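You operate a simulated robot arm through the tools that you are given. There is no shell and no other tool. Be economical: measure what you need, move in short steps, check, and stop when the job is done.

The job below is to be done with a simulated two-armed robot. You get a single attempt, and the scene is never put back.

## Task
Plumb the end stud: line down, brace free, jack up till the line hangs in the green.
Fine: then lock the brace lever again; the line stays down.

Only the result counts: the job must be done as asked and must still hold three seconds after the hand-in. Knocking over, shifting, dropping, spilling or breaking anything else fails it.

## Robot
Two 6-joint arms with three-finger grippers on one trunk, on a base that drives. Base frame: it is fixed to the floor where the robot stands at the start and does not move with it; the origin is under the middle of the robot, x ahead of it, y to its left, z up. Lengths are in mm, angles in degrees, forces in N, time in s.
The left shoulder is at the start at [24, 170, 1347], the right one opposite. Each reaches about 873 mm from its shoulder. Places, roughly: black jack wheel [700, 0, 800]; blue height stop [1000, -400, 800]; orange brace lever [700, 100, 1100]; teal stop lever [1000, -500, 1300]; white line knob [700, 0, 1300]. Payload 2.2 kg a hand.
The TCP of each hand is the grasp point between the finger pads, 25 mm short of the fingertips. In the tool frame z runs along the fingers and y along their closing line. The gripper opens to 104 mm. The gripper's body begins 74 mm behind the TCP.
Orientation is that of the tool frame in the base frame, as a unit quaternion [x, y, z, w]. With the fingers straight down and closing along the base's y, the tool's x points along the base's -x, its y along +y and its z along -z.

## Interface
- The arms move only by the tool step_arm. It takes "left_plan", "right_plan" or both (then of equal length, played together; a hand with none holds still); each is a list of rows, each a list of 7 numbers: the finger opening in mm, from 0 to 104, then the shift along the tool's x, y, z in units of 200 mm (1.0 is 200 mm), then the turn, a rotation vector about the tool's x, y, z in units of 180 degrees (1.0 is 180 degrees). In form: [[hand, x, y, z, rx, ry, rz], ...]. A call has 1 to 12 rows; each row is the pose to reach, as a shift and turn from the pose commanded when the call began, along the tool's axes at that moment. A call with a number of a shift or a turn outside -1 to 1 is refused whole. A row lasts 0.2 s, in which the tool goes at most 50 mm and 8.6 degrees; a call with a longer step from one row to the next is refused whole, and so is a gripper value outside its range. Where a pose cannot be reached the arm comes as near as it can. A force on the tool above 40 N (or 10 N above the force at the start of the call, whichever is more), or a blocked arm, ends the call early, and 0.2 s more pass. Each finger halts on what it meets, pressing with about 35 N; the grip force reading is that of the motor and also rises with nothing between the fingers. The clock runs only during rows and for 0.2 s after the last one: add rows that repeat a pose to give the fingers time. It gives the time, the measured TCP pose, the force on the tool (base axes), the opening and the grip force at its end, in the units of the frame above (readings bear some noise), with the torque about the TCP (base axes, N m) and any sound that the robot's microphone picked up.
- Cameras (640 x 400 px; columns grow to the right, rows downward): "scene" is now at [157.2, -16.6, 1280.7]; the picture's right is [-0.22, -0.97, 0.00], its down [-0.28, 0.06, -0.96] and it looks along [0.93, -0.21, -0.29] (base axes); focal length 267 px, centre (320, 200). "left" rides on the left gripper at [82, -3, -104] in its tool frame; the picture's right is [0.04, 1.00, 0.00], its down [-0.75, 0.03, -0.66] and it looks along [-0.66, 0.03, 0.75] (tool axes); focal length 256 px, centre (320, 200). "right" rides on the right gripper at [82, 3, -104] in its tool frame; the picture's right is [-0.04, 1.00, 0.00], its down [-0.75, -0.03, -0.66] and it looks along [-0.66, -0.03, 0.75] (tool axes); focal length 256 px, centre (320, 200). There is no depth. A picture from a camera that has moved, and an enlarged one, comes with that camera's place and axes in the base frame and with its lens. The place of the scene camera against the robot may be out by one fixed shift of up to 18 mm in any direction.
- get_image(camera): a new picture of that camera. No time passes.
- move_column(by): slides the trunk up (or, below 0, down) by that many mm; the arms and the scene camera ride with it, the base frame stays. It gives what a move gives, with no picture.
- roll_base(legs): drives the robot by 1 to 6 legs, each [ahead, left, turn to the left] in mm, mm and degrees, along the robot's own axes; the way and the turn of a leg run together, so that a leg with both is an arc; at most 1500 mm and 180 degrees a leg. The arms and the cameras ride along, it lands a little off, and it stops where it bumps. It gives what a move gives.
- aim_head(pan, tilt): turns the head with the scene camera to pan (to the left, within 60 degrees either way) and tilt (down, from -29 to 69), counted from straight ahead of the robot. It gives what a move gives.
- zoom(camera, box): a new picture of the part [left, top, right, bottom] of that camera's present view, enlarged. No time passes.
- close_job(): hands the job in; it is judged then, once.

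Work in short steps. Places have to be worked out from the pictures, the camera data and where the tool is seen: move nearer, look again, correct. Check each grasp and each placing, and mend what went wrong. You have 120 turns and 100 pictures in all, those below and enlarged ones among them. Open the grippers and draw the arms clear of the work before you hand the job in, unless the task says otherwise; then end with one line.

The tools are called after "Call:" by a JSON object that holds its "method" and its "body". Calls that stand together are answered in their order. step_arm: Moves the arms, as the interface text tells. Its arguments: {"type":"object","properties":{"left_plan":{"type":"array","items":{"type":"array","items":{"type":"number"}}},"right_plan":{"type":"array","items":{"type":"array","items":{"type":"number"}}}},"required":[]} The other tools are called the same way: move_column (by) slides the trunk up or down; roll_base (legs) drives the base; aim_head (pan, tilt) turns the head that bears the scene camera; get_image (camera) takes a picture; zoom (camera, box) takes an enlarged picture of a part of a camera's view; close_job () hands the job in.

At the start:

```text
time: 0.0
left_tcp_pos: [605.9, 184.8, 999.7]
left_ee_rot: [0.001, 1.0, 0.0, 0.0]
left_contact_force: [0.2, -0.5, -0.7]
left_wrist_torque: [-0.01, -0.01, -0.01]
left_finger_gap: 104.2
left_gripper_force: 0.0
right_tcp_pos: [570.6, -302.6, 999.7]
right_ee_rot: [0.0, 1.0, 0.0, 0.0]
right_contact_force: [0.0, -0.7, 0.3]
right_wrist_torque: [-0.03, -0.01, -0.01]
right_finger_gap: 104.1
right_gripper_force: 0.0
trunk travel left (down, up): [-539.0, 203.0]
robot x, y, heading: [2.0, 0.2, -0.1]
head pan, tilt: [-12.9, 16.8]
```

scene: 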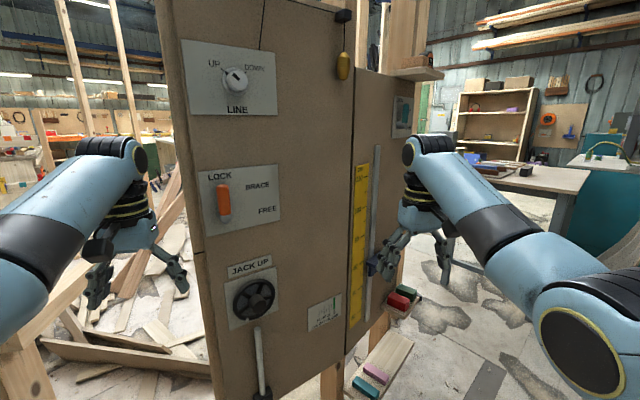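
right: 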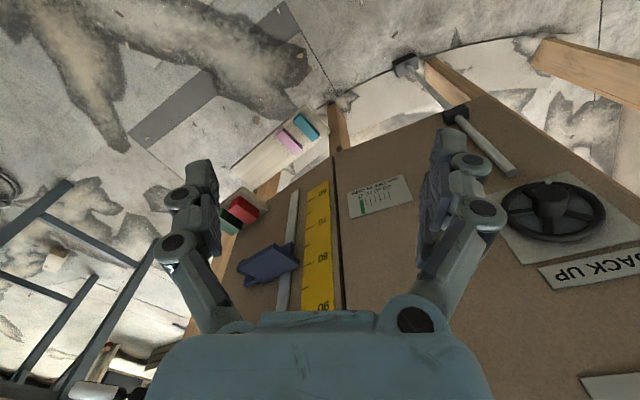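
left: 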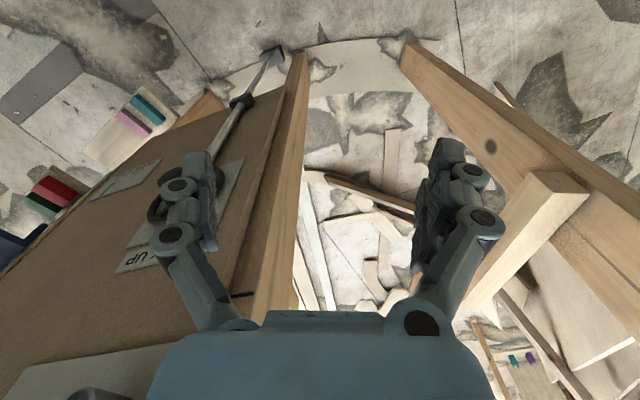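

The panel shows a line knob, brace lever, jack wheel and a gauge. I zoom to read the labels first.

Call:
{"method": "zoom", "body": {"camera": "scene", "box": [170, 30, 290, 120]}}

Call:
{"method": "zoom", "body": {"camera": "scene", "box": [190, 150, 350, 250]}}

Call:
{"method": "zoom", "body": {"camera": "scene", "box": [200, 240, 400, 365]}}

Call:
{"method": "zoom", "body": {"camera": "scene", "box": [310, 0, 450, 140]}}

```text
4.44 times, centred on (230, 75) of scene
camera zoom: at [157.2, -16.6, 1280.7], right [-0.22, -0.97, 0.0], down [-0.28, 0.06, -0.96], along [0.93, -0.21, -0.29], focal length 1189 px, centre (720, 756)
```

zoom: 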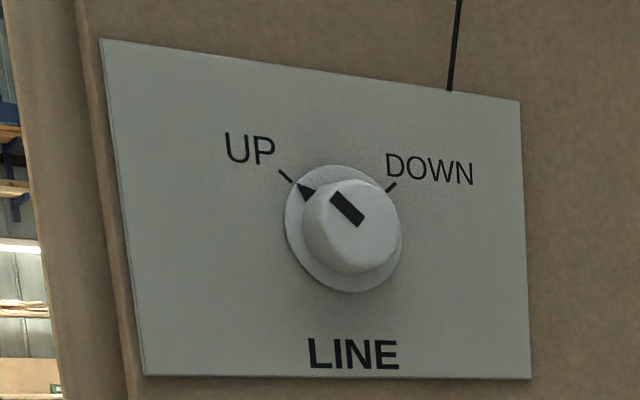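

```text
4.00 times, centred on (270, 200) of scene
camera zoom: at [157.2, -16.6, 1280.7], right [-0.22, -0.97, 0.0], down [-0.28, 0.06, -0.96], along [0.93, -0.21, -0.29], focal length 1070 px, centre (520, 200)
```

zoom: 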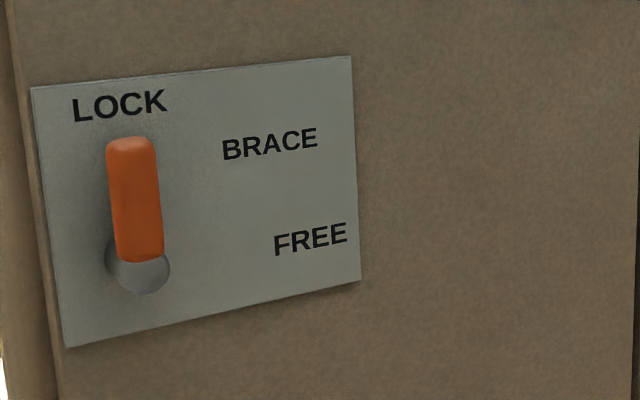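

```text
3.20 times, centred on (300, 302) of scene
camera zoom: at [157.2, -16.6, 1280.7], right [-0.22, -0.97, 0.0], down [-0.28, 0.06, -0.96], along [0.93, -0.21, -0.29], focal length 856 px, centre (384, -128)
```

zoom: 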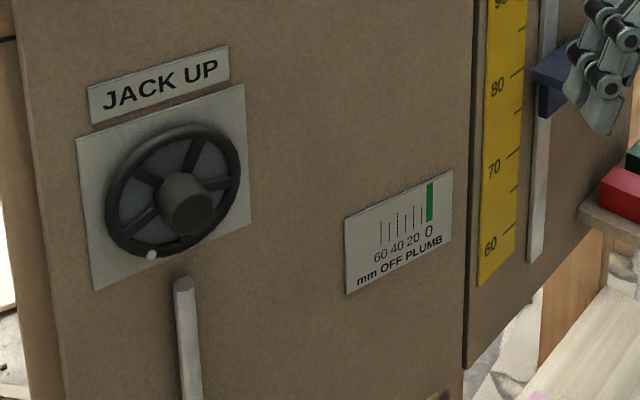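

```text
2.86 times, centred on (380, 70) of scene
camera zoom: at [157.2, -16.6, 1280.7], right [-0.22, -0.97, 0.0], down [-0.28, 0.06, -0.96], along [0.93, -0.21, -0.29], focal length 764 px, centre (149, 571)
```

zoom: 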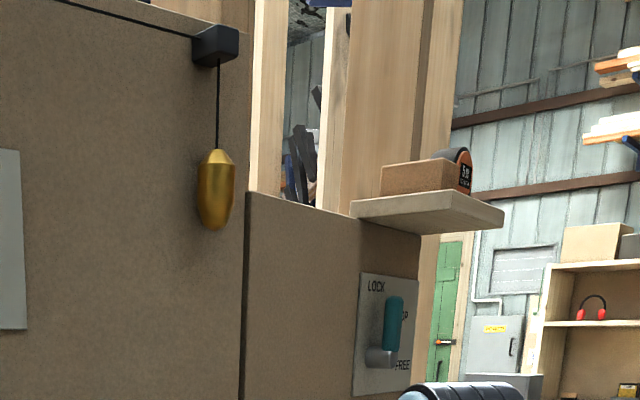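

The panel faces about 20° right of the robot (its normal into the panel is about [0.93, 0.36, 0]). I'll use the right hand and first pitch it to horizontal while drawing it back a bit.

Call:
{"method": "step_arm", "body": {"right_plan": [[104, 0.05, 0, 0, 0, -0.045, 0], [104, 0.1, 0, 0, 0, -0.09, 0], [104, 0.15, 0, -0.05, 0, -0.135, 0], [104, 0.2, 0, -0.1, 0, -0.18, 0], [104, 0.25, 0, -0.2, 0, -0.225, 0], [104, 0.3, 0, -0.3, 0, -0.27, 0], [104, 0.35, 0, -0.4, 0, -0.315, 0], [104, 0.4, 0, -0.5, 0, -0.36, 0], [104, 0.4, 0, -0.6, 0, -0.405, 0], [104, 0.4, 0, -0.7, 0, -0.45, 0], [104, 0.4, 0, -0.8, 0, -0.495, 0], [104, 0.4, 0, -0.8, 0, -0.5, 0]]}}

```text
time: 2.6
left_tcp_pos: [605.1, 183.5, 999.6]
left_ee_rot: [0.0, 1.0, 0.0, 0.0]
left_contact_force: [-0.4, -0.2, -0.5]
left_wrist_torque: [-0.01, -0.02, -0.02]
left_finger_gap: 104.0
left_gripper_force: 0.1
right_tcp_pos: [491.4, -303.2, 1160.5]
right_ee_rot: [-0.002, 0.706, 0.001, 0.708]
right_contact_force: [0.1, -0.7, 0.2]
right_wrist_torque: [0.04, 0.02, -0.02]
right_finger_gap: 103.9
right_gripper_force: 0.0
trunk travel left (down, up): [-539.0, 203.0]
robot x, y, heading: [-1.1, 0.2, -0.3]
head pan, tilt: [-12.9, 16.8]
```

Horizontal now. I yaw it about 21° left and move toward a standoff in front of the line knob.

Call:
{"method": "step_arm", "body": {"right_plan": [[104, -0.085, 0.1, 0, -0.03, 0, 0], [104, -0.17, 0.2, 0, -0.06, 0, 0], [104, -0.255, 0.3, 0, -0.09, 0, 0], [104, -0.34, 0.4, 0, -0.117, 0, 0], [104, -0.425, 0.5, 0, -0.117, 0, 0], [104, -0.51, 0.6, 0, -0.117, 0, 0], [104, -0.595, 0.7, 0, -0.117, 0, 0], [104, -0.68, 0.8, 0, -0.117, 0, 0], [104, -0.765, 0.9, 0, -0.117, 0, 0], [104, -0.85, 1.0, 0, -0.117, 0, 0]]}}

Call:
{"method": "get_image", "body": {"camera": "right"}}

Call:
{"method": "get_image", "body": {"camera": "scene"}}

```text
time: 4.7
left_tcp_pos: [605.4, 183.5, 999.0]
left_ee_rot: [0.001, 1.0, -0.001, 0.0]
left_contact_force: [-1.0, -0.1, -0.1]
left_wrist_torque: [-0.01, 0.0, 0.01]
left_finger_gap: 103.8
left_gripper_force: 0.1
right_tcp_pos: [498.8, -160.2, 1284.3]
right_ee_rot: [-0.183, 0.716, 0.031, 0.673]
right_contact_force: [0.2, 0.2, -0.1]
right_wrist_torque: [-0.03, 0.01, -0.01]
right_finger_gap: 104.1
right_gripper_force: 0.1
right hand out of reach, approached as far as the arm can: row 10
trunk travel left (down, up): [-539.0, 203.0]
robot x, y, heading: [-0.4, 1.1, 0.0]
head pan, tilt: [-12.9, 16.8]
stopped in row 10 (right hand): the arm was blocked; the commanded pose is now the measured one
```

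```text
92 pictures are left
camera right: at [396.7, -205.3, 1214.9], right [-0.3, 0.94, -0.16], down [-0.59, -0.05, 0.8], along [0.74, 0.34, 0.57], focal length 256 px, centre (320, 200)
```

right: 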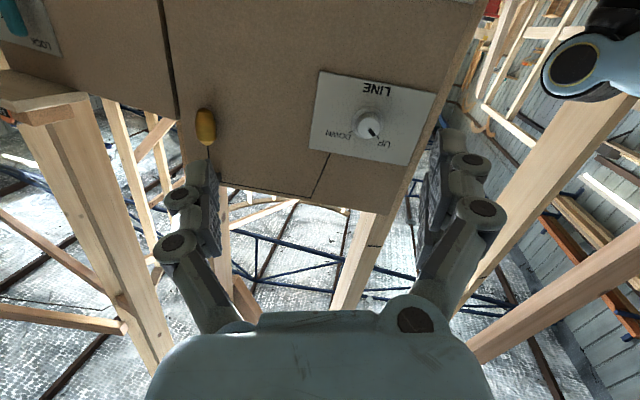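

```text
91 pictures are left
camera scene: at [157.3, -16.5, 1280.7], right [-0.22, -0.97, 0.0], down [-0.28, 0.06, -0.96], along [0.93, -0.21, -0.29], focal length 267 px, centre (320, 200)
```

scene: 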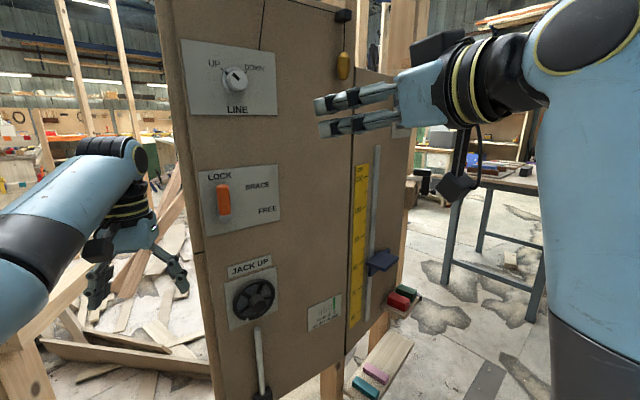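

The arm is folded too tightly there, so I go forward first, then sideways, while correcting the tilt.

Call:
{"method": "step_arm", "body": {"right_plan": [[104, 0, 0, 0.1, -0.004, -0.006, 0.012], [104, 0, 0, 0.2, -0.008, -0.012, 0.025], [104, -0.08, 0.05, 0.3, -0.012, -0.018, 0.037], [104, -0.14, 0.1, 0.4, -0.019, -0.031, 0.063], [104, -0.2, 0.18, 0.45, -0.019, -0.031, 0.063], [104, -0.26, 0.26, 0.45, -0.019, -0.031, 0.063], [104, -0.32, 0.34, 0.45, -0.019, -0.031, 0.063], [104, -0.38, 0.4, 0.45, -0.019, -0.031, 0.063]]}}

Call:
{"method": "get_image", "body": {"camera": "right"}}

Call:
{"method": "get_image", "body": {"camera": "scene"}}

```text
time: 5.9
left_tcp_pos: [605.0, 183.7, 999.7]
left_ee_rot: [0.0, 1.0, -0.001, 0.0]
left_contact_force: [-0.3, -0.6, 0.3]
left_wrist_torque: [0.02, -0.03, 0.0]
left_finger_gap: 104.0
left_gripper_force: 0.0
right_tcp_pos: [582.6, -144.8, 1284.1]
right_ee_rot: [-0.163, 0.709, 0.042, 0.685]
right_contact_force: [-0.1, -0.8, -0.2]
right_wrist_torque: [-0.04, 0.03, 0.02]
right_finger_gap: 103.8
right_gripper_force: 0.0
right hand out of reach, approached as far as the arm can: row 6
trunk travel left (down, up): [-539.0, 203.0]
robot x, y, heading: [2.1, 2.5, -0.1]
head pan, tilt: [-12.9, 16.8]
stopped in row 6 (right hand): the arm was blocked; the commanded pose is now the measured one
```

```text
90 pictures are left
camera right: at [482.5, -184.6, 1211.0], right [-0.29, 0.95, -0.12], down [-0.61, -0.08, 0.79], along [0.74, 0.3, 0.61], focal length 256 px, centre (320, 200)
```

right: 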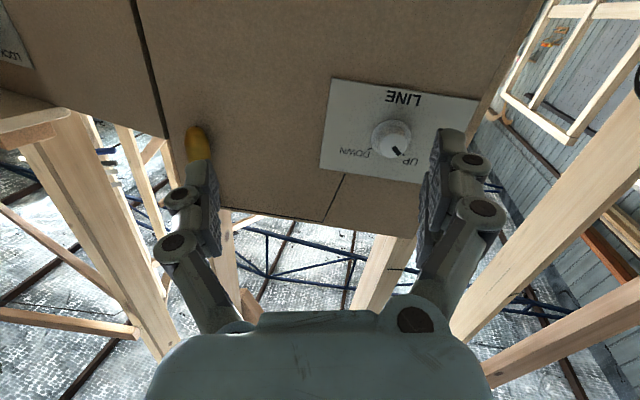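

```text
89 pictures are left
camera scene: at [157.2, -16.6, 1280.7], right [-0.22, -0.97, 0.0], down [-0.28, 0.06, -0.96], along [0.93, -0.21, -0.29], focal length 267 px, centre (320, 200)
```

scene: 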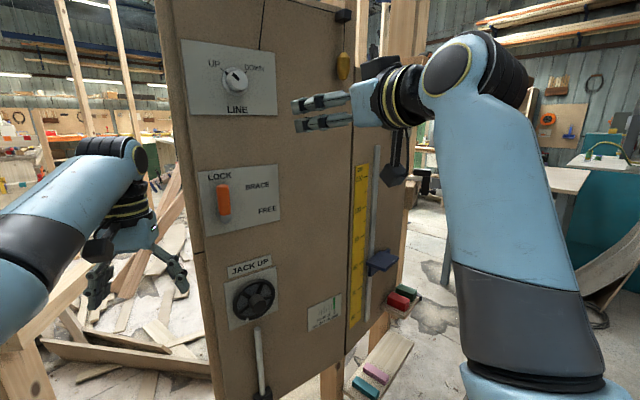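

The arm's joints dislike this yaw. I'll instead face the robot square to the panel: unwind and retract both hands, then turn the base 21° left.

Call:
{"method": "step_arm", "body": {"right_plan": [[104, 0, 0, -0.15, 0.02, -0.002, 0.012], [104, 0.05, -0.08, -0.3, 0.04, -0.005, 0.024], [104, 0.1, -0.2, -0.45, 0.06, -0.008, 0.036], [104, 0.16, -0.3, -0.58, 0.08, -0.01, 0.047], [104, 0.2, -0.4, -0.58, 0.091, -0.011, 0.054], [104, 0.24, -0.5, -0.58, 0.091, -0.011, 0.054]], "left_plan": [[104, 0.125, 0, -0.083, 0, 0, 0], [104, 0.25, 0, -0.166, 0, 0, 0], [104, 0.375, 0, -0.25, 0, 0, 0], [104, 0.5, 0, -0.333, 0, 0, 0], [104, 0.625, 0, -0.416, 0, 0, 0], [104, 0.75, 0, -0.5, 0, 0, 0]]}}

Call:
{"method": "aim_head", "body": {"pan": 50, "tilt": 25}}

Call:
{"method": "get_image", "body": {"camera": "scene"}}

```text
time: 7.3
left_tcp_pos: [563.6, 169.8, 1001.4]
left_ee_rot: [0.0, 1.0, 0.001, 0.001]
left_contact_force: [0.6, 0.1, 0.0]
left_wrist_torque: [0.03, -0.03, -0.03]
left_finger_gap: 104.2
left_gripper_force: 0.1
left hand out of reach, approached as far as the arm can: row 2, 3, 4, 5, 6
right_tcp_pos: [498.1, -282.3, 1260.1]
right_ee_rot: [-0.003, 0.707, 0.002, 0.707]
right_contact_force: [0.4, -0.1, 0.0]
right_wrist_torque: [-0.04, -0.03, 0.01]
right_finger_gap: 103.9
right_gripper_force: 0.1
trunk travel left (down, up): [-539.0, 203.0]
robot x, y, heading: [-0.6, -0.7, -0.0]
head pan, tilt: [-12.9, 16.8]
```

```text
time: 8.7
left_tcp_pos: [562.8, 171.7, 1002.6]
left_ee_rot: [0.0, 1.0, 0.0, 0.0]
left_contact_force: [0.4, 0.3, -0.1]
left_wrist_torque: [0.01, 0.01, -0.01]
left_finger_gap: 104.1
left_gripper_force: 0.0
right_tcp_pos: [499.2, -280.8, 1259.0]
right_ee_rot: [-0.002, 0.707, 0.001, 0.707]
right_contact_force: [-0.7, 0.1, 1.0]
right_wrist_torque: [0.02, -0.02, -0.01]
right_finger_gap: 103.9
right_gripper_force: 0.1
trunk travel left (down, up): [-539.0, 203.0]
robot x, y, heading: [-1.5, 4.0, 0.0]
head pan, tilt: [50.0, 25.0]
```

```text
88 pictures are left
camera scene: at [125.2, 74.6, 1267.4], right [0.77, -0.64, 0.0], down [-0.27, -0.32, -0.91], along [0.58, 0.69, -0.42], focal length 267 px, centre (320, 200)
```

scene: 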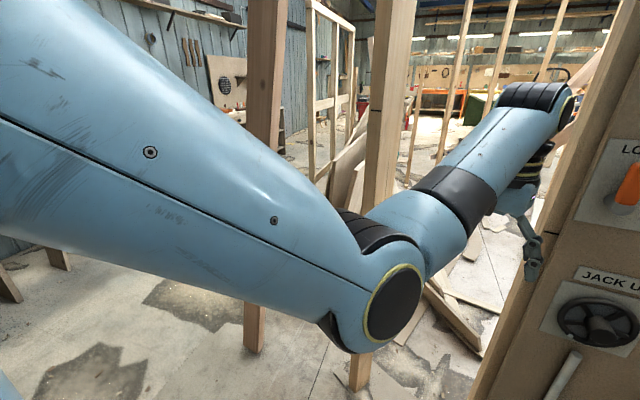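

The nearby studs are at radius ~900 mm, and the arms stay within ~650 mm, so turning in place is safe. I turn 21° left and aim the head at the panel.

Call:
{"method": "roll_base", "body": {"legs": [[0, 0, 21]]}}

Call:
{"method": "aim_head", "body": {"pan": -20, "tilt": 17}}

Call:
{"method": "get_image", "body": {"camera": "scene"}}

Call:
{"method": "get_image", "body": {"camera": "right"}}

```text
time: 10.2
left_tcp_pos: [462.0, 365.1, 1001.0]
left_ee_rot: [-0.186, 0.983, 0.0, -0.001]
left_contact_force: [0.4, 0.1, -1.3]
left_wrist_torque: [0.04, 0.0, -0.03]
left_finger_gap: 104.2
left_gripper_force: 0.1
right_tcp_pos: [566.2, -78.9, 1260.2]
right_ee_rot: [-0.133, 0.695, 0.133, 0.694]
right_contact_force: [-0.2, 0.1, -0.1]
right_wrist_torque: [-0.02, 0.01, -0.07]
right_finger_gap: 104.2
right_gripper_force: 0.1
trunk travel left (down, up): [-539.0, 203.0]
robot x, y, heading: [-2.8, 4.8, 21.7]
head pan, tilt: [50.0, 25.0]
```

```text
time: 11.6
left_tcp_pos: [463.1, 364.8, 1001.9]
left_ee_rot: [-0.184, 0.983, 0.0, 0.0]
left_contact_force: [-0.1, 0.7, 0.1]
left_wrist_torque: [-0.03, 0.0, 0.0]
left_finger_gap: 104.0
left_gripper_force: 0.0
right_tcp_pos: [565.7, -79.8, 1259.9]
right_ee_rot: [-0.133, 0.695, 0.132, 0.694]
right_contact_force: [-0.6, -0.3, 0.0]
right_wrist_torque: [0.02, 0.02, -0.02]
right_finger_gap: 103.8
right_gripper_force: 0.1
trunk travel left (down, up): [-539.0, 203.0]
robot x, y, heading: [0.7, -1.7, 21.5]
head pan, tilt: [-20.0, 17.0]
```

```text
87 pictures are left
camera scene: at [154.4, 32.6, 1280.3], right [0.02, -1.0, 0.0], down [-0.29, -0.01, -0.96], along [0.96, 0.02, -0.29], focal length 267 px, centre (320, 200)
```

scene: 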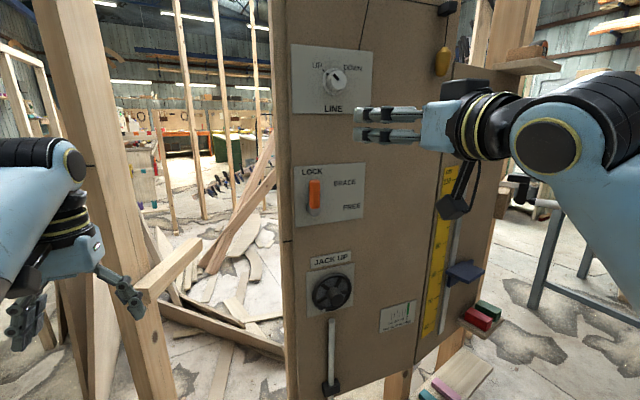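

```text
86 pictures are left
camera right: at [469.3, -114.2, 1180.1], right [-0.37, 0.93, 0.04], down [-0.6, -0.27, 0.76], along [0.71, 0.26, 0.65], focal length 256 px, centre (320, 200)
```

right: 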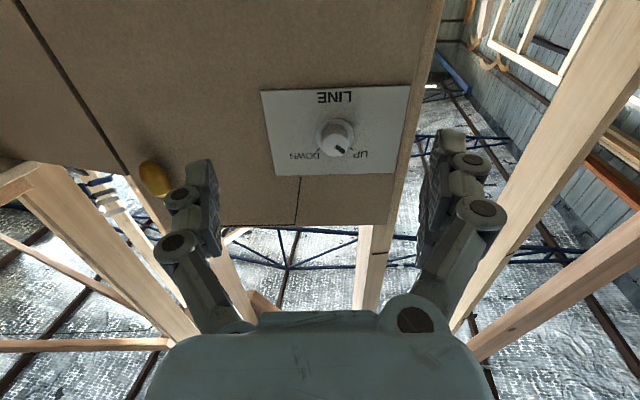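

Triangulating from the wrist views puts the line knob at about [755, 21, 1344]. I align the right hand in front of it with a 45° pre-roll, still ~140 mm off the panel.

Call:
{"method": "step_arm", "body": {"right_plan": [[104, -0.07, 0.02, 0.05, 0, 0, -0.042], [104, -0.14, 0.04, 0.1, 0, 0, -0.084], [104, -0.21, 0.06, 0.15, 0, 0, -0.126], [104, -0.28, 0.08, 0.2, 0, 0, -0.168], [104, -0.35, 0.1, 0.25, 0, 0, -0.21], [104, -0.42, 0.115, 0.3, 0, 0, -0.25], [104, -0.42, 0.115, 0.35, 0, 0, -0.25]]}}

Call:
{"method": "get_image", "body": {"camera": "right"}}

Call:
{"method": "get_image", "body": {"camera": "scene"}}

```text
time: 13.2
left_tcp_pos: [462.5, 364.6, 1001.1]
left_ee_rot: [-0.186, 0.983, 0.0, -0.001]
left_contact_force: [-0.2, -0.5, -0.4]
left_wrist_torque: [-0.03, 0.02, -0.01]
left_finger_gap: 104.2
left_gripper_force: 0.1
right_tcp_pos: [622.7, -30.6, 1342.4]
right_ee_rot: [-0.389, 0.591, -0.143, 0.692]
right_contact_force: [0.0, -0.7, 0.1]
right_wrist_torque: [-0.03, -0.03, -0.01]
right_finger_gap: 103.9
right_gripper_force: 0.0
trunk travel left (down, up): [-539.0, 203.0]
robot x, y, heading: [-0.5, -2.0, 21.4]
head pan, tilt: [-20.0, 17.0]
```

```text
85 pictures are left
camera right: at [547.9, -120.6, 1284.8], right [-0.27, 0.68, -0.68], down [-0.8, 0.23, 0.55], along [0.54, 0.69, 0.48], focal length 256 px, centre (320, 200)
```

right: 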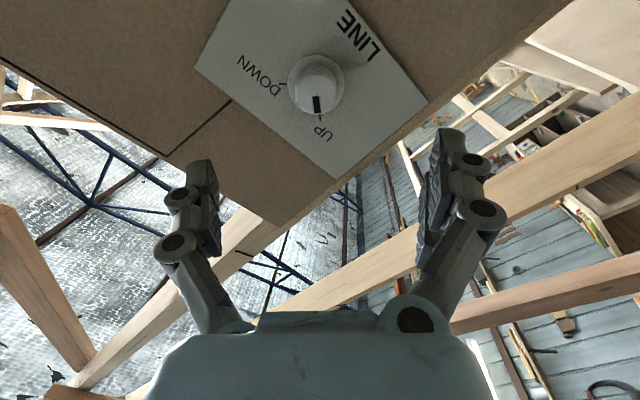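

```text
84 pictures are left
camera scene: at [154.6, 32.3, 1280.3], right [0.02, -1.0, 0.0], down [-0.29, -0.01, -0.96], along [0.96, 0.02, -0.29], focal length 267 px, centre (320, 200)
```

scene: 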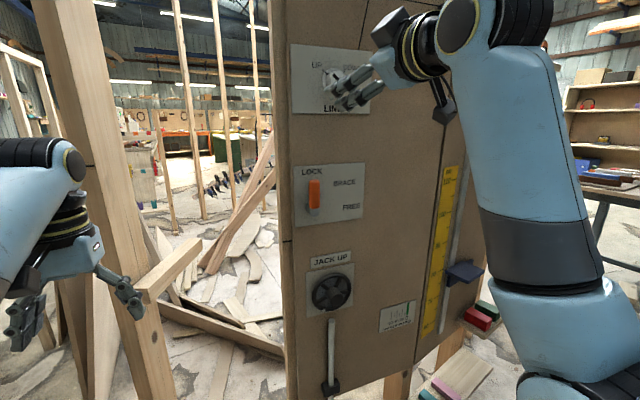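

The knob sits on the tool's centre line in column, at about 130–150 mm ahead. I advance 60 mm and look again to sort depth from offset.

Call:
{"method": "step_arm", "body": {"right_plan": [[104, 0, 0, 0.1, 0, 0, 0], [104, 0, 0, 0.2, 0, 0, 0], [104, 0, 0, 0.3, 0, 0, 0]]}}

Call:
{"method": "get_image", "body": {"camera": "right"}}

Call:
{"method": "zoom", "body": {"camera": "scene", "box": [280, 30, 440, 130]}}

```text
time: 14.0
left_tcp_pos: [462.2, 366.2, 1001.4]
left_ee_rot: [-0.186, 0.983, 0.0, 0.0]
left_contact_force: [0.0, 0.2, -0.4]
left_wrist_torque: [0.01, 0.02, -0.02]
left_finger_gap: 104.1
left_gripper_force: 0.0
right_tcp_pos: [680.9, -7.3, 1343.1]
right_ee_rot: [-0.389, 0.591, -0.142, 0.692]
right_contact_force: [0.1, 0.3, -0.3]
right_wrist_torque: [0.02, -0.05, 0.02]
right_finger_gap: 103.9
right_gripper_force: 0.2
trunk travel left (down, up): [-539.0, 203.0]
robot x, y, heading: [1.4, -0.7, 21.3]
head pan, tilt: [-20.0, 17.0]
```

```text
83 pictures are left
camera right: at [604.5, -97.9, 1285.1], right [-0.27, 0.68, -0.68], down [-0.8, 0.23, 0.56], along [0.54, 0.69, 0.48], focal length 256 px, centre (320, 200)
```

right: 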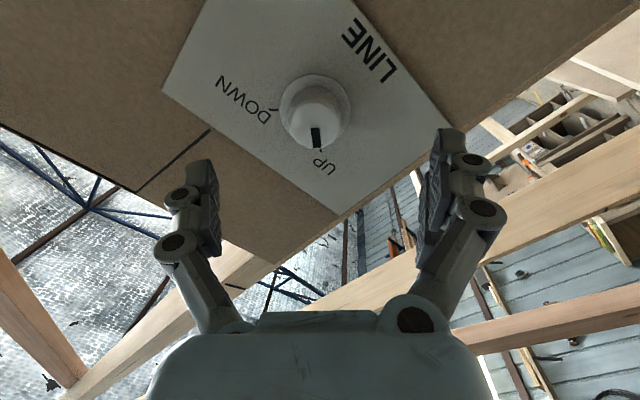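

```text
4.00 times, centred on (360, 80) of scene
camera zoom: at [155.0, 32.8, 1280.2], right [0.02, -1.0, 0.0], down [-0.29, -0.01, -0.96], along [0.96, 0.02, -0.29], focal length 1070 px, centre (160, 680)
```

zoom: 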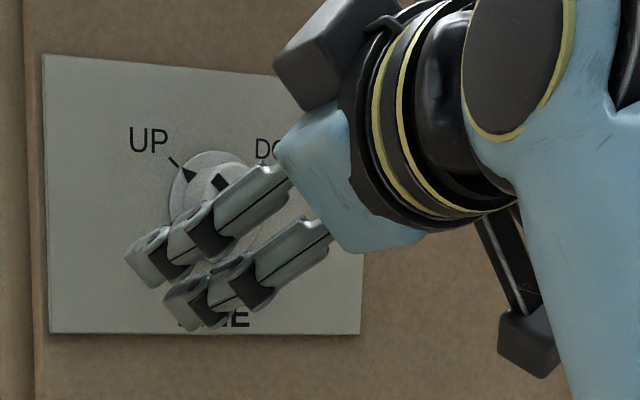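

Scene and wrist views seem to disagree about the fingers, so I zoom the scene camera on the hand.

Call:
{"method": "zoom", "body": {"camera": "scene", "box": [300, 50, 380, 120]}}

```text
5.71 times, centred on (340, 85) of scene
camera zoom: at [155.0, 32.8, 1280.2], right [0.02, -1.0, 0.0], down [-0.29, -0.01, -0.96], along [0.96, 0.02, -0.29], focal length 1528 px, centre (206, 857)
```

zoom: 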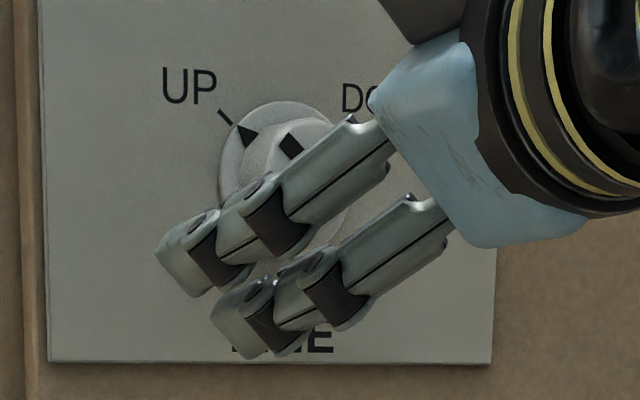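

It's the near (+y) finger that shows; the geometry agrees within ~5 mm and the knob is slightly up. I shift a little in tool -x/-y and advance 55 mm.

Call:
{"method": "step_arm", "body": {"right_plan": [[104, -0.03, -0.015, 0.0, 0, 0, 0], [104, -0.03, -0.015, 0.1, 0, 0, 0], [104, -0.03, -0.015, 0.2, 0, 0, 0], [104, -0.03, -0.015, 0.28, 0, 0, 0]]}}

Call:
{"method": "get_image", "body": {"camera": "right"}}

Call:
{"method": "zoom", "body": {"camera": "scene", "box": [290, 30, 390, 120]}}

```text
time: 15.0
left_tcp_pos: [461.2, 365.0, 1001.5]
left_ee_rot: [-0.186, 0.983, 0.0, 0.0]
left_contact_force: [-0.2, 0.2, 0.3]
left_wrist_torque: [0.02, 0.0, 0.03]
left_finger_gap: 103.9
left_gripper_force: 0.0
right_tcp_pos: [729.8, 13.7, 1350.3]
right_ee_rot: [-0.389, 0.591, -0.143, 0.692]
right_contact_force: [0.7, 0.2, -0.7]
right_wrist_torque: [-0.01, -0.01, 0.0]
right_finger_gap: 103.9
right_gripper_force: 0.0
trunk travel left (down, up): [-539.0, 203.0]
robot x, y, heading: [-3.0, -1.2, 21.4]
head pan, tilt: [-20.0, 17.0]
```

```text
80 pictures are left
camera right: at [655.1, -75.4, 1292.2], right [-0.27, 0.68, -0.68], down [-0.8, 0.23, 0.56], along [0.54, 0.69, 0.48], focal length 256 px, centre (320, 200)
```

right: 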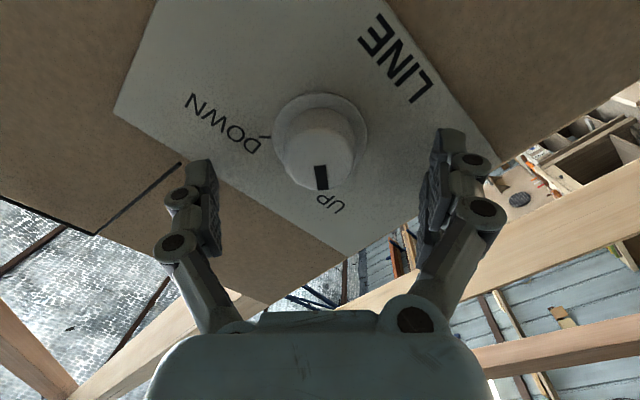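

```text
4.44 times, centred on (340, 75) of scene
camera zoom: at [154.8, 32.8, 1280.3], right [0.02, -1.0, 0.0], down [-0.29, -0.01, -0.96], along [0.96, 0.02, -0.29], focal length 1189 px, centre (231, 756)
```

zoom: 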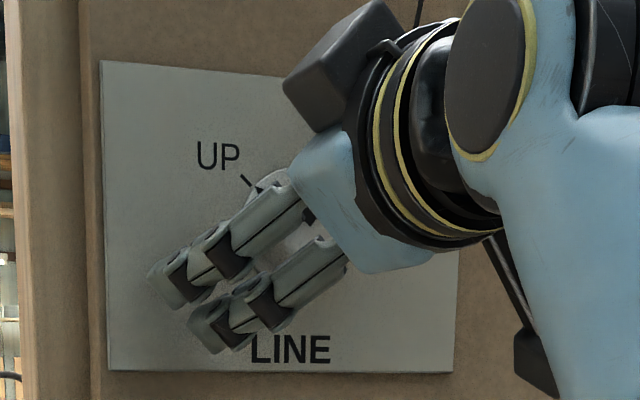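

Knob front is about 27 mm ahead of the TCP, the plate about 53 mm. I advance 21 mm and close.

Call:
{"method": "step_arm", "body": {"right_plan": [[104, 0.008, 0, 0.05, 0, 0, 0], [104, 0.008, 0, 0.105, 0, 0, 0], [80, 0.008, 0, 0.105, 0, 0, 0], [60, 0.008, 0, 0.105, 0, 0, 0], [40, 0.008, 0, 0.105, 0, 0, 0], [20, 0.008, 0, 0.105, 0, 0, 0], [20, 0.008, 0, 0.105, 0, 0, 0]]}}

Call:
{"method": "get_image", "body": {"camera": "right"}}

```text
time: 15.6
left_tcp_pos: [456.5, 361.7, 1004.4]
left_ee_rot: [-0.185, 0.983, 0.0, 0.003]
left_contact_force: [-0.5, -0.4, -0.1]
left_wrist_torque: [-0.02, -0.01, 0.01]
left_finger_gap: 104.1
left_gripper_force: 0.1
right_tcp_pos: [737.1, 16.2, 1350.3]
right_ee_rot: [-0.391, 0.592, -0.14, 0.691]
right_contact_force: [-30.8, -10.3, -0.8]
right_wrist_torque: [-0.42, 0.65, 1.43]
right_finger_gap: 104.5
right_gripper_force: 0.7
trunk travel left (down, up): [-539.0, 203.0]
robot x, y, heading: [0.6, 0.0, 21.2]
head pan, tilt: [-20.0, 17.0]
stopped in row 2 (right hand): the force on the tool passed its limit at 54 N (the readings are from after the stop); the commanded pose is now the measured one
```

```text
78 pictures are left
camera right: at [662.5, -73.4, 1292.4], right [-0.28, 0.68, -0.68], down [-0.8, 0.23, 0.56], along [0.54, 0.69, 0.48], focal length 256 px, centre (320, 200)
```

right: 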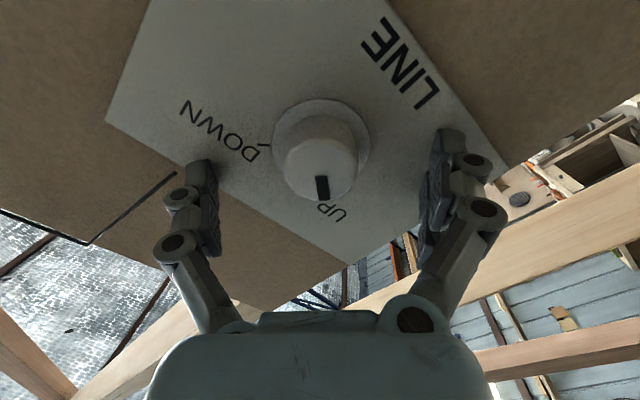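

The tips touched the plate (plate at n≈716), which resolves depth: the knob is ~12 mm toward tool +x. I back off 3 mm, shift, and close.

Call:
{"method": "step_arm", "body": {"right_plan": [[104, 0, 0, -0.025, 0, 0, 0], [104, 0.057, 0, -0.025, 0, 0, 0], [90, 0.057, 0, -0.02, 0, 0, 0], [75, 0.057, 0, -0.02, 0, 0, 0], [60, 0.057, 0, -0.02, 0, 0, 0], [45, 0.057, 0, -0.02, 0, 0, 0], [30, 0.057, 0, -0.02, 0, 0, 0], [30, 0.057, 0, -0.02, 0, 0, 0], [30, 0.057, 0, -0.02, 0, 0, 0]]}}

Call:
{"method": "get_image", "body": {"camera": "right"}}

```text
time: 16.7
left_tcp_pos: [454.8, 361.6, 1006.5]
left_ee_rot: [-0.185, 0.983, -0.001, 0.003]
left_contact_force: [-0.8, -0.5, -0.2]
left_wrist_torque: [0.02, 0.01, -0.02]
left_finger_gap: 103.7
left_gripper_force: 0.1
right_tcp_pos: [733.6, 7.5, 1342.6]
right_ee_rot: [-0.391, 0.592, -0.138, 0.691]
right_contact_force: [-48.3, -7.3, -8.3]
right_wrist_torque: [-0.37, -0.28, 1.19]
right_finger_gap: 65.6
right_gripper_force: 34.9
trunk travel left (down, up): [-539.0, 203.0]
robot x, y, heading: [-1.0, 3.0, 21.4]
head pan, tilt: [-20.0, 17.0]
stopped in row 5 (right hand): the force on the tool passed its limit at 52 N (the readings are from after the stop); the commanded pose is now the measured one
```

```text
77 pictures are left
camera right: at [658.4, -82.1, 1284.2], right [-0.28, 0.68, -0.68], down [-0.8, 0.23, 0.56], along [0.54, 0.7, 0.48], focal length 256 px, centre (320, 200)
```

right: 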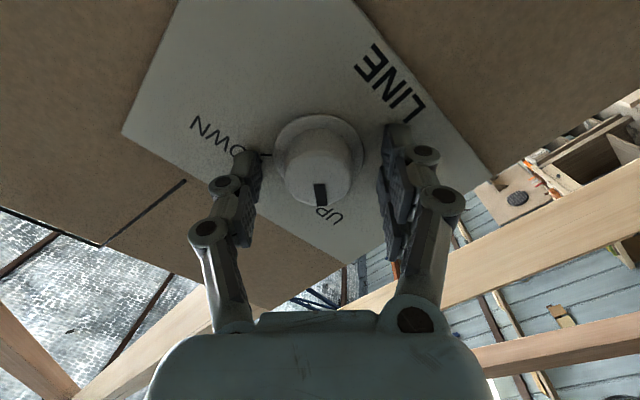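

Fingertips press the plate as they close. I back off 8 mm and close again.

Call:
{"method": "step_arm", "body": {"right_plan": [[68, 0, 0, -0.05, 0, 0, 0], [66, 0, 0, -0.05, 0, 0, 0], [55, 0, 0, -0.05, 0, 0, 0], [45, 0, 0, -0.05, 0, 0, 0], [35, 0, 0, -0.05, 0, 0, 0], [30, 0, 0, -0.05, 0, 0, 0], [30, 0, 0, -0.05, 0, 0, 0]]}}

Call:
{"method": "get_image", "body": {"camera": "right"}}

```text
time: 18.3
left_tcp_pos: [460.9, 361.9, 1003.3]
left_ee_rot: [-0.185, 0.983, 0.001, 0.001]
left_contact_force: [-0.1, 0.0, -0.4]
left_wrist_torque: [-0.02, -0.02, -0.02]
left_finger_gap: 104.2
left_gripper_force: 0.1
right_tcp_pos: [733.2, 3.3, 1338.4]
right_ee_rot: [-0.391, 0.594, -0.141, 0.689]
right_contact_force: [5.3, -11.0, 16.4]
right_wrist_torque: [0.02, 0.02, -0.95]
right_finger_gap: 50.4
right_gripper_force: 45.0
trunk travel left (down, up): [-539.0, 203.0]
robot x, y, heading: [-2.1, 0.3, 21.1]
head pan, tilt: [-20.0, 17.0]
```

```text
76 pictures are left
camera right: at [658.3, -86.3, 1281.5], right [-0.28, 0.68, -0.68], down [-0.79, 0.23, 0.56], along [0.54, 0.69, 0.48], focal length 256 px, centre (320, 200)
```

right: 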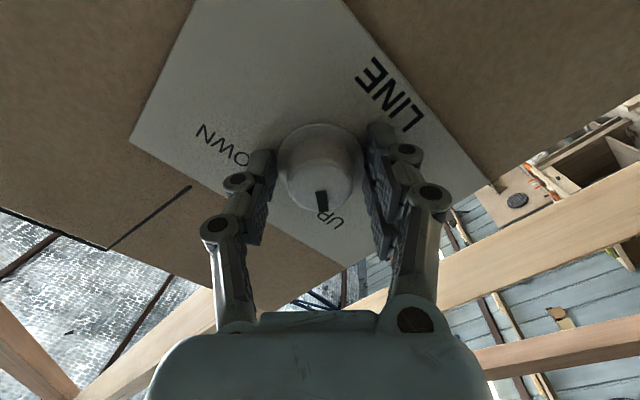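

It's closed on the knob at 50 mm, 45 N. I twist clockwise 90° in steps.

Call:
{"method": "step_arm", "body": {"right_plan": [[30, 0, 0, 0, 0, 0, 0.045], [30, 0, 0, 0, 0, 0, 0.09], [30, 0, 0, 0, 0, 0, 0.135], [30, 0, 0, 0, 0, 0, 0.18], [30, 0, 0, 0, 0, 0, 0.225], [30, 0, 0, 0, 0, 0, 0.27], [30, 0, 0, 0, 0, 0, 0.315], [30, 0, 0, 0, 0, 0, 0.36], [30, 0, 0, 0, 0, 0, 0.405], [30, 0, 0, 0, 0, 0, 0.45], [30, 0, 0, 0, 0, 0, 0.495], [30, 0, 0, 0, 0, 0, 0.52]]}}

Call:
{"method": "get_image", "body": {"camera": "right"}}

Call:
{"method": "get_image", "body": {"camera": "scene"}}

```text
time: 20.9
left_tcp_pos: [459.0, 364.0, 1003.2]
left_ee_rot: [-0.185, 0.983, 0.0, 0.001]
left_contact_force: [-0.6, 0.2, 0.3]
left_wrist_torque: [0.03, 0.01, 0.02]
left_finger_gap: 104.0
left_gripper_force: 0.2
right_tcp_pos: [732.2, 6.8, 1339.7]
right_ee_rot: [0.165, 0.692, 0.407, 0.573]
right_contact_force: [-4.2, -3.5, 11.3]
right_wrist_torque: [-0.05, 0.15, 0.75]
right_finger_gap: 50.3
right_gripper_force: 44.7
trunk travel left (down, up): [-539.0, 203.0]
robot x, y, heading: [0.9, 2.1, 21.3]
head pan, tilt: [-20.0, 17.0]
```

```text
75 pictures are left
camera right: at [612.5, 26.7, 1290.3], right [-0.23, 0.59, 0.78], down [-0.38, -0.79, 0.48], along [0.9, -0.19, 0.4], focal length 256 px, centre (320, 200)
```

right: 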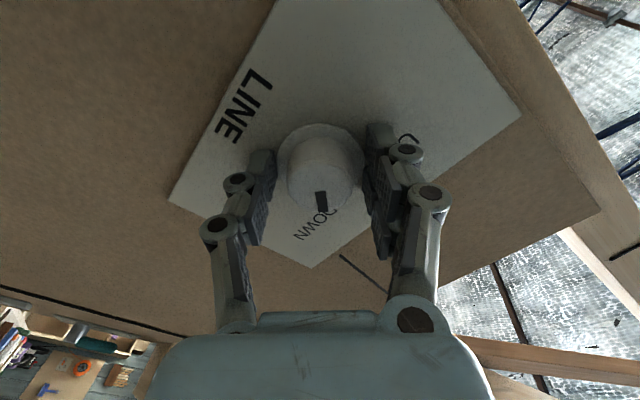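

```text
74 pictures are left
camera scene: at [151.1, 31.7, 1280.6], right [0.02, -1.0, 0.0], down [-0.29, -0.01, -0.96], along [0.96, 0.02, -0.29], focal length 267 px, centre (320, 200)
```

scene: 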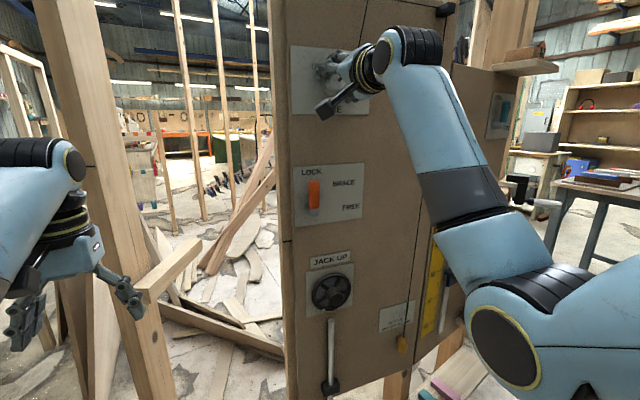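

The knob points at DOWN and the bob now hangs at the gauge. I open, back off straight, then unroll.

Call:
{"method": "step_arm", "body": {"right_plan": [[60, 0, 0, 0, 0, 0, 0], [80, 0, 0, 0, 0, 0, 0], [100, 0, 0, 0, 0, 0, 0], [104, 0, 0, -0.1, 0, 0, 0], [104, 0, 0, -0.25, 0, 0, 0], [104, 0, 0, -0.45, 0, 0, -0.045], [104, 0, 0, -0.6, 0, 0, -0.09], [104, 0, 0, -0.6, 0, 0, -0.135], [104, 0, 0, -0.6, 0, 0, -0.18], [104, 0, 0, -0.6, 0, 0, -0.225], [104, 0, 0, -0.6, 0, 0, -0.27]]}}

Call:
{"method": "get_image", "body": {"camera": "scene"}}

```text
time: 23.3
left_tcp_pos: [462.6, 363.7, 1000.7]
left_ee_rot: [-0.185, 0.983, 0.001, -0.001]
left_contact_force: [-0.8, -0.4, 0.9]
left_wrist_torque: [0.01, 0.0, 0.01]
left_finger_gap: 104.1
left_gripper_force: 0.0
right_tcp_pos: [622.9, -39.1, 1338.2]
right_ee_rot: [-0.135, 0.699, 0.132, 0.69]
right_contact_force: [-0.5, 0.3, -0.1]
right_wrist_torque: [-0.02, -0.01, -0.02]
right_finger_gap: 104.3
right_gripper_force: 0.1
trunk travel left (down, up): [-539.0, 203.0]
robot x, y, heading: [-3.9, 0.3, 21.0]
head pan, tilt: [-20.0, 17.0]
```

```text
73 pictures are left
camera scene: at [153.1, 32.1, 1280.4], right [0.02, -1.0, 0.0], down [-0.29, -0.01, -0.96], along [0.96, 0.02, -0.29], focal length 267 px, centre (320, 200)
```

scene: 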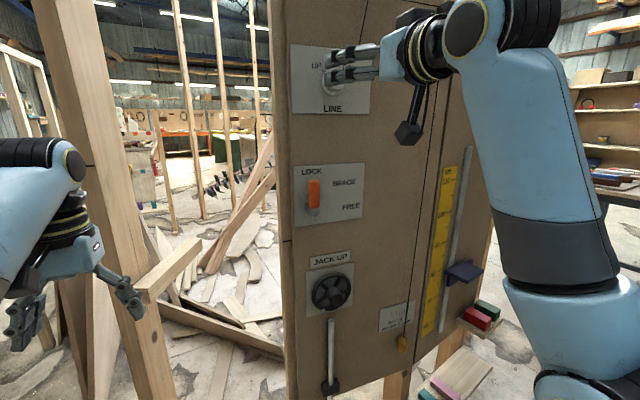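

Next the brace lever (pivot ≈[749,55,1061], tip ≈z 1130). I lift the left hand a bit for safety, then lower the trunk so the right arm keeps its comfortable posture.

Call:
{"method": "step_arm", "body": {"left_plan": [[104, 0, 0, -0.1, 0, 0, 0], [104, 0, 0, -0.2, 0, 0, 0], [104, 0, 0, -0.3, 0, 0, 0], [104, 0, 0, -0.4, 0, 0, 0], [104, 0, 0, -0.5, 0, 0, 0], [104, 0, 0, -0.6, 0, 0, 0], [104, 0, 0, -0.7, 0, 0, 0]], "right_plan": [[104, 0, 0.05, 0, 0, 0, 0], [104, 0, 0.1, 0, 0, 0, 0], [104, 0, 0.15, 0, 0, 0, 0], [104, 0, 0.2, 0, 0, 0, 0], [104, 0, 0.2, 0, 0, 0, 0], [104, 0, 0.2, 0, 0, 0, 0], [104, 0, 0.2, 0, 0, 0, 0]]}}

Call:
{"method": "move_column", "body": {"by": -228}}

Call:
{"method": "get_image", "body": {"camera": "right"}}

Call:
{"method": "get_image", "body": {"camera": "scene"}}

```text
time: 24.9
left_tcp_pos: [529.5, 381.3, 1104.5]
left_ee_rot: [-0.185, 0.983, 0.0, 0.0]
left_contact_force: [0.4, -0.3, -0.1]
left_wrist_torque: [-0.01, 0.02, 0.02]
left_finger_gap: 103.9
left_gripper_force: 0.0
left hand out of reach, approached as far as the arm can: row 1, 2, 3, 4, 5, 6, 7
right_tcp_pos: [608.5, -0.1, 1339.9]
right_ee_rot: [-0.135, 0.699, 0.134, 0.69]
right_contact_force: [0.1, 1.0, -1.0]
right_wrist_torque: [-0.01, 0.0, 0.0]
right_finger_gap: 103.9
right_gripper_force: 0.1
trunk travel left (down, up): [-539.0, 203.0]
robot x, y, heading: [-1.7, -3.3, 20.9]
head pan, tilt: [-20.0, 17.0]
```

```text
time: 27.3
left_tcp_pos: [532.3, 381.0, 822.0]
left_ee_rot: [-0.184, 0.982, -0.008, -0.043]
left_contact_force: [-0.2, -0.1, 0.0]
left_wrist_torque: [0.02, -0.04, -0.01]
left_finger_gap: 104.0
left_gripper_force: 0.1
right_tcp_pos: [608.3, -0.7, 1112.2]
right_ee_rot: [-0.135, 0.699, 0.134, 0.689]
right_contact_force: [-0.7, 0.1, -0.2]
right_wrist_torque: [-0.01, 0.02, -0.03]
right_finger_gap: 103.9
right_gripper_force: 0.2
trunk travel left (down, up): [-311.0, 431.0]
robot x, y, heading: [-2.9, 0.2, 21.4]
head pan, tilt: [-20.0, 17.0]
```

```text
72 pictures are left
camera right: at [510.3, -36.9, 1032.9], right [-0.37, 0.93, 0.04], down [-0.59, -0.27, 0.76], along [0.72, 0.26, 0.65], focal length 256 px, centre (320, 200)
```

right: 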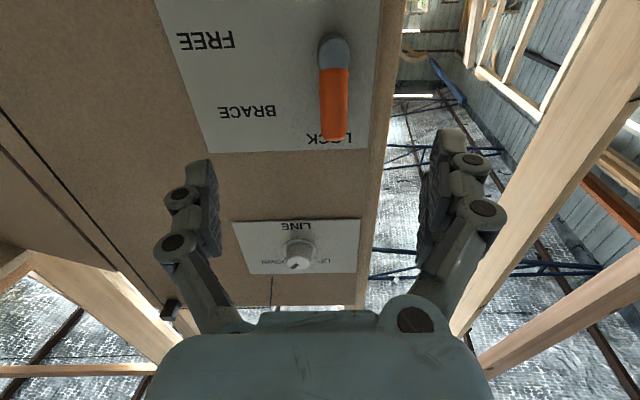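

```text
71 pictures are left
camera scene: at [160.3, 35.1, 1046.6], right [0.02, -1.0, 0.0], down [-0.29, -0.01, -0.96], along [0.96, 0.02, -0.29], focal length 267 px, centre (320, 200)
```

scene: 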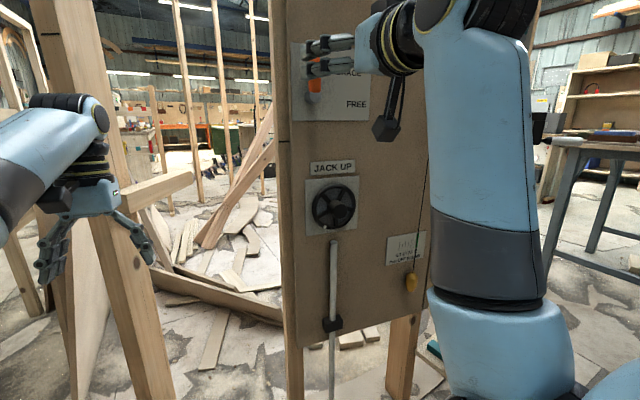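

Lever is slightly left and its tip above the tool axis. I shift 11 mm left, 10 mm up, narrow the fingers to 70, and advance 60 mm to look again.

Call:
{"method": "step_arm", "body": {"right_plan": [[90, -0.03, 0.03, 0.1, 0, 0, 0], [80, -0.05, 0.055, 0.2, 0, 0, 0], [70, -0.05, 0.055, 0.3, 0, 0, 0]]}}

Call:
{"method": "get_image", "body": {"camera": "right"}}

Call:
{"method": "zoom", "body": {"camera": "scene", "box": [280, 20, 400, 130]}}

```text
time: 28.1
left_tcp_pos: [532.5, 381.2, 821.2]
left_ee_rot: [-0.185, 0.982, -0.008, -0.044]
left_contact_force: [0.5, 0.8, -0.3]
left_wrist_torque: [0.03, -0.02, -0.01]
left_finger_gap: 104.2
left_gripper_force: 0.1
right_tcp_pos: [661.2, 33.6, 1118.8]
right_ee_rot: [-0.135, 0.7, 0.134, 0.689]
right_contact_force: [-0.1, 0.2, -0.6]
right_wrist_torque: [0.02, -0.02, -0.01]
right_finger_gap: 70.1
right_gripper_force: 0.1
trunk travel left (down, up): [-311.0, 431.0]
robot x, y, heading: [0.4, 0.4, 21.2]
head pan, tilt: [-20.0, 17.0]
```

```text
70 pictures are left
camera right: at [563.6, -3.6, 1041.5], right [-0.37, 0.93, 0.04], down [-0.59, -0.27, 0.76], along [0.72, 0.26, 0.64], focal length 256 px, centre (320, 200)
```

right: 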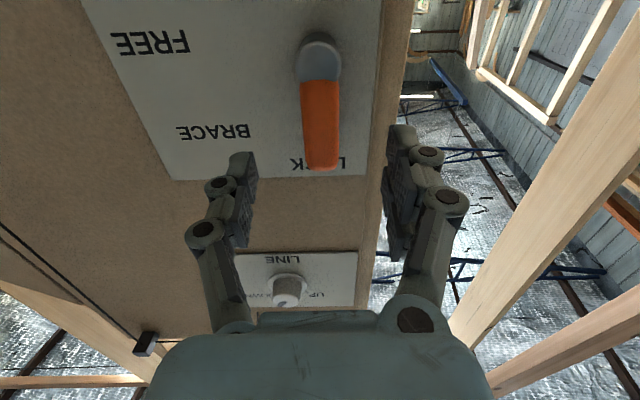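

```text
3.64 times, centred on (340, 75) of scene
camera zoom: at [160.7, 35.2, 1046.4], right [0.02, -1.0, 0.0], down [-0.29, -0.01, -0.96], along [0.96, 0.02, -0.29], focal length 972 px, centre (247, 654)
```

zoom: 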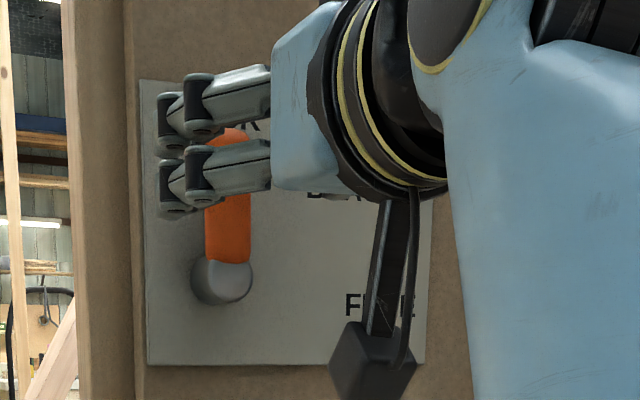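

The lever is centred between the fingers and TCP is ~45 mm above the pivot. I advance 50 mm to straddle it and narrow to 45 mm.

Call:
{"method": "step_arm", "body": {"right_plan": [[70, 0, 0, 0.1, 0, 0, 0], [70, 0, 0, 0.18, 0, 0, 0], [70, 0, 0, 0.24, 0, 0, 0], [60, 0, 0, 0.24, 0, 0, 0], [50, 0, 0, 0.24, 0, 0, 0], [45, 0, 0, 0.24, 0, 0, 0]]}}

Call:
{"method": "get_image", "body": {"camera": "right"}}

Call:
{"method": "zoom", "body": {"camera": "scene", "box": [280, 20, 400, 130]}}

```text
time: 29.5
left_tcp_pos: [532.5, 381.5, 822.0]
left_ee_rot: [-0.184, 0.982, -0.008, -0.044]
left_contact_force: [0.5, 0.2, -0.5]
left_wrist_torque: [-0.02, 0.04, -0.02]
left_finger_gap: 103.8
left_gripper_force: 0.0
right_tcp_pos: [704.2, 50.3, 1120.0]
right_ee_rot: [-0.135, 0.699, 0.134, 0.689]
right_contact_force: [-0.2, -0.8, -0.2]
right_wrist_torque: [0.01, 0.01, -0.02]
right_finger_gap: 45.2
right_gripper_force: 0.1
trunk travel left (down, up): [-311.0, 431.0]
robot x, y, heading: [-3.5, -1.0, 21.2]
head pan, tilt: [-20.0, 17.0]
```

```text
68 pictures are left
camera right: at [607.2, 13.8, 1042.4], right [-0.37, 0.93, 0.04], down [-0.59, -0.27, 0.76], along [0.72, 0.26, 0.64], focal length 256 px, centre (320, 200)
```

right: 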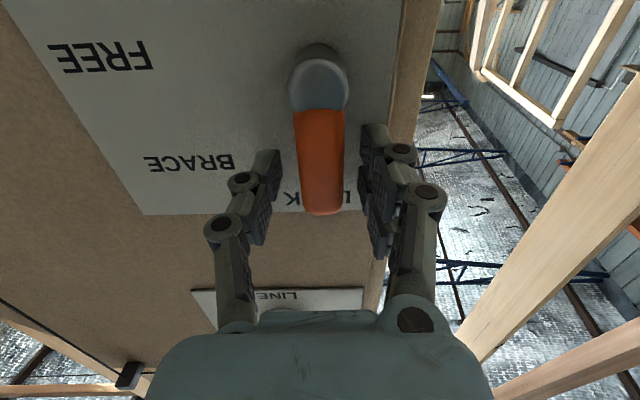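

```text
3.64 times, centred on (340, 75) of scene
camera zoom: at [160.5, 35.2, 1046.5], right [0.02, -1.0, 0.0], down [-0.29, -0.01, -0.96], along [0.96, 0.02, -0.29], focal length 972 px, centre (247, 654)
```

zoom: 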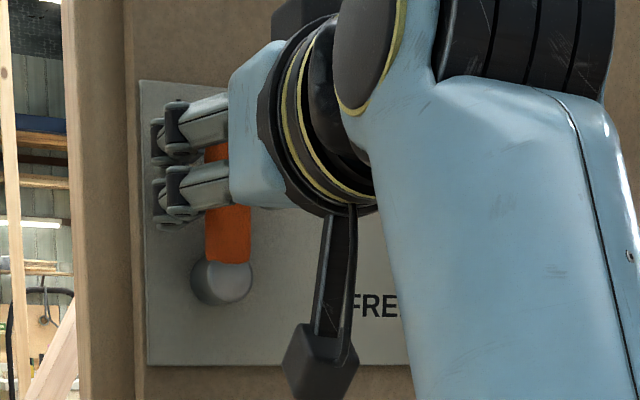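

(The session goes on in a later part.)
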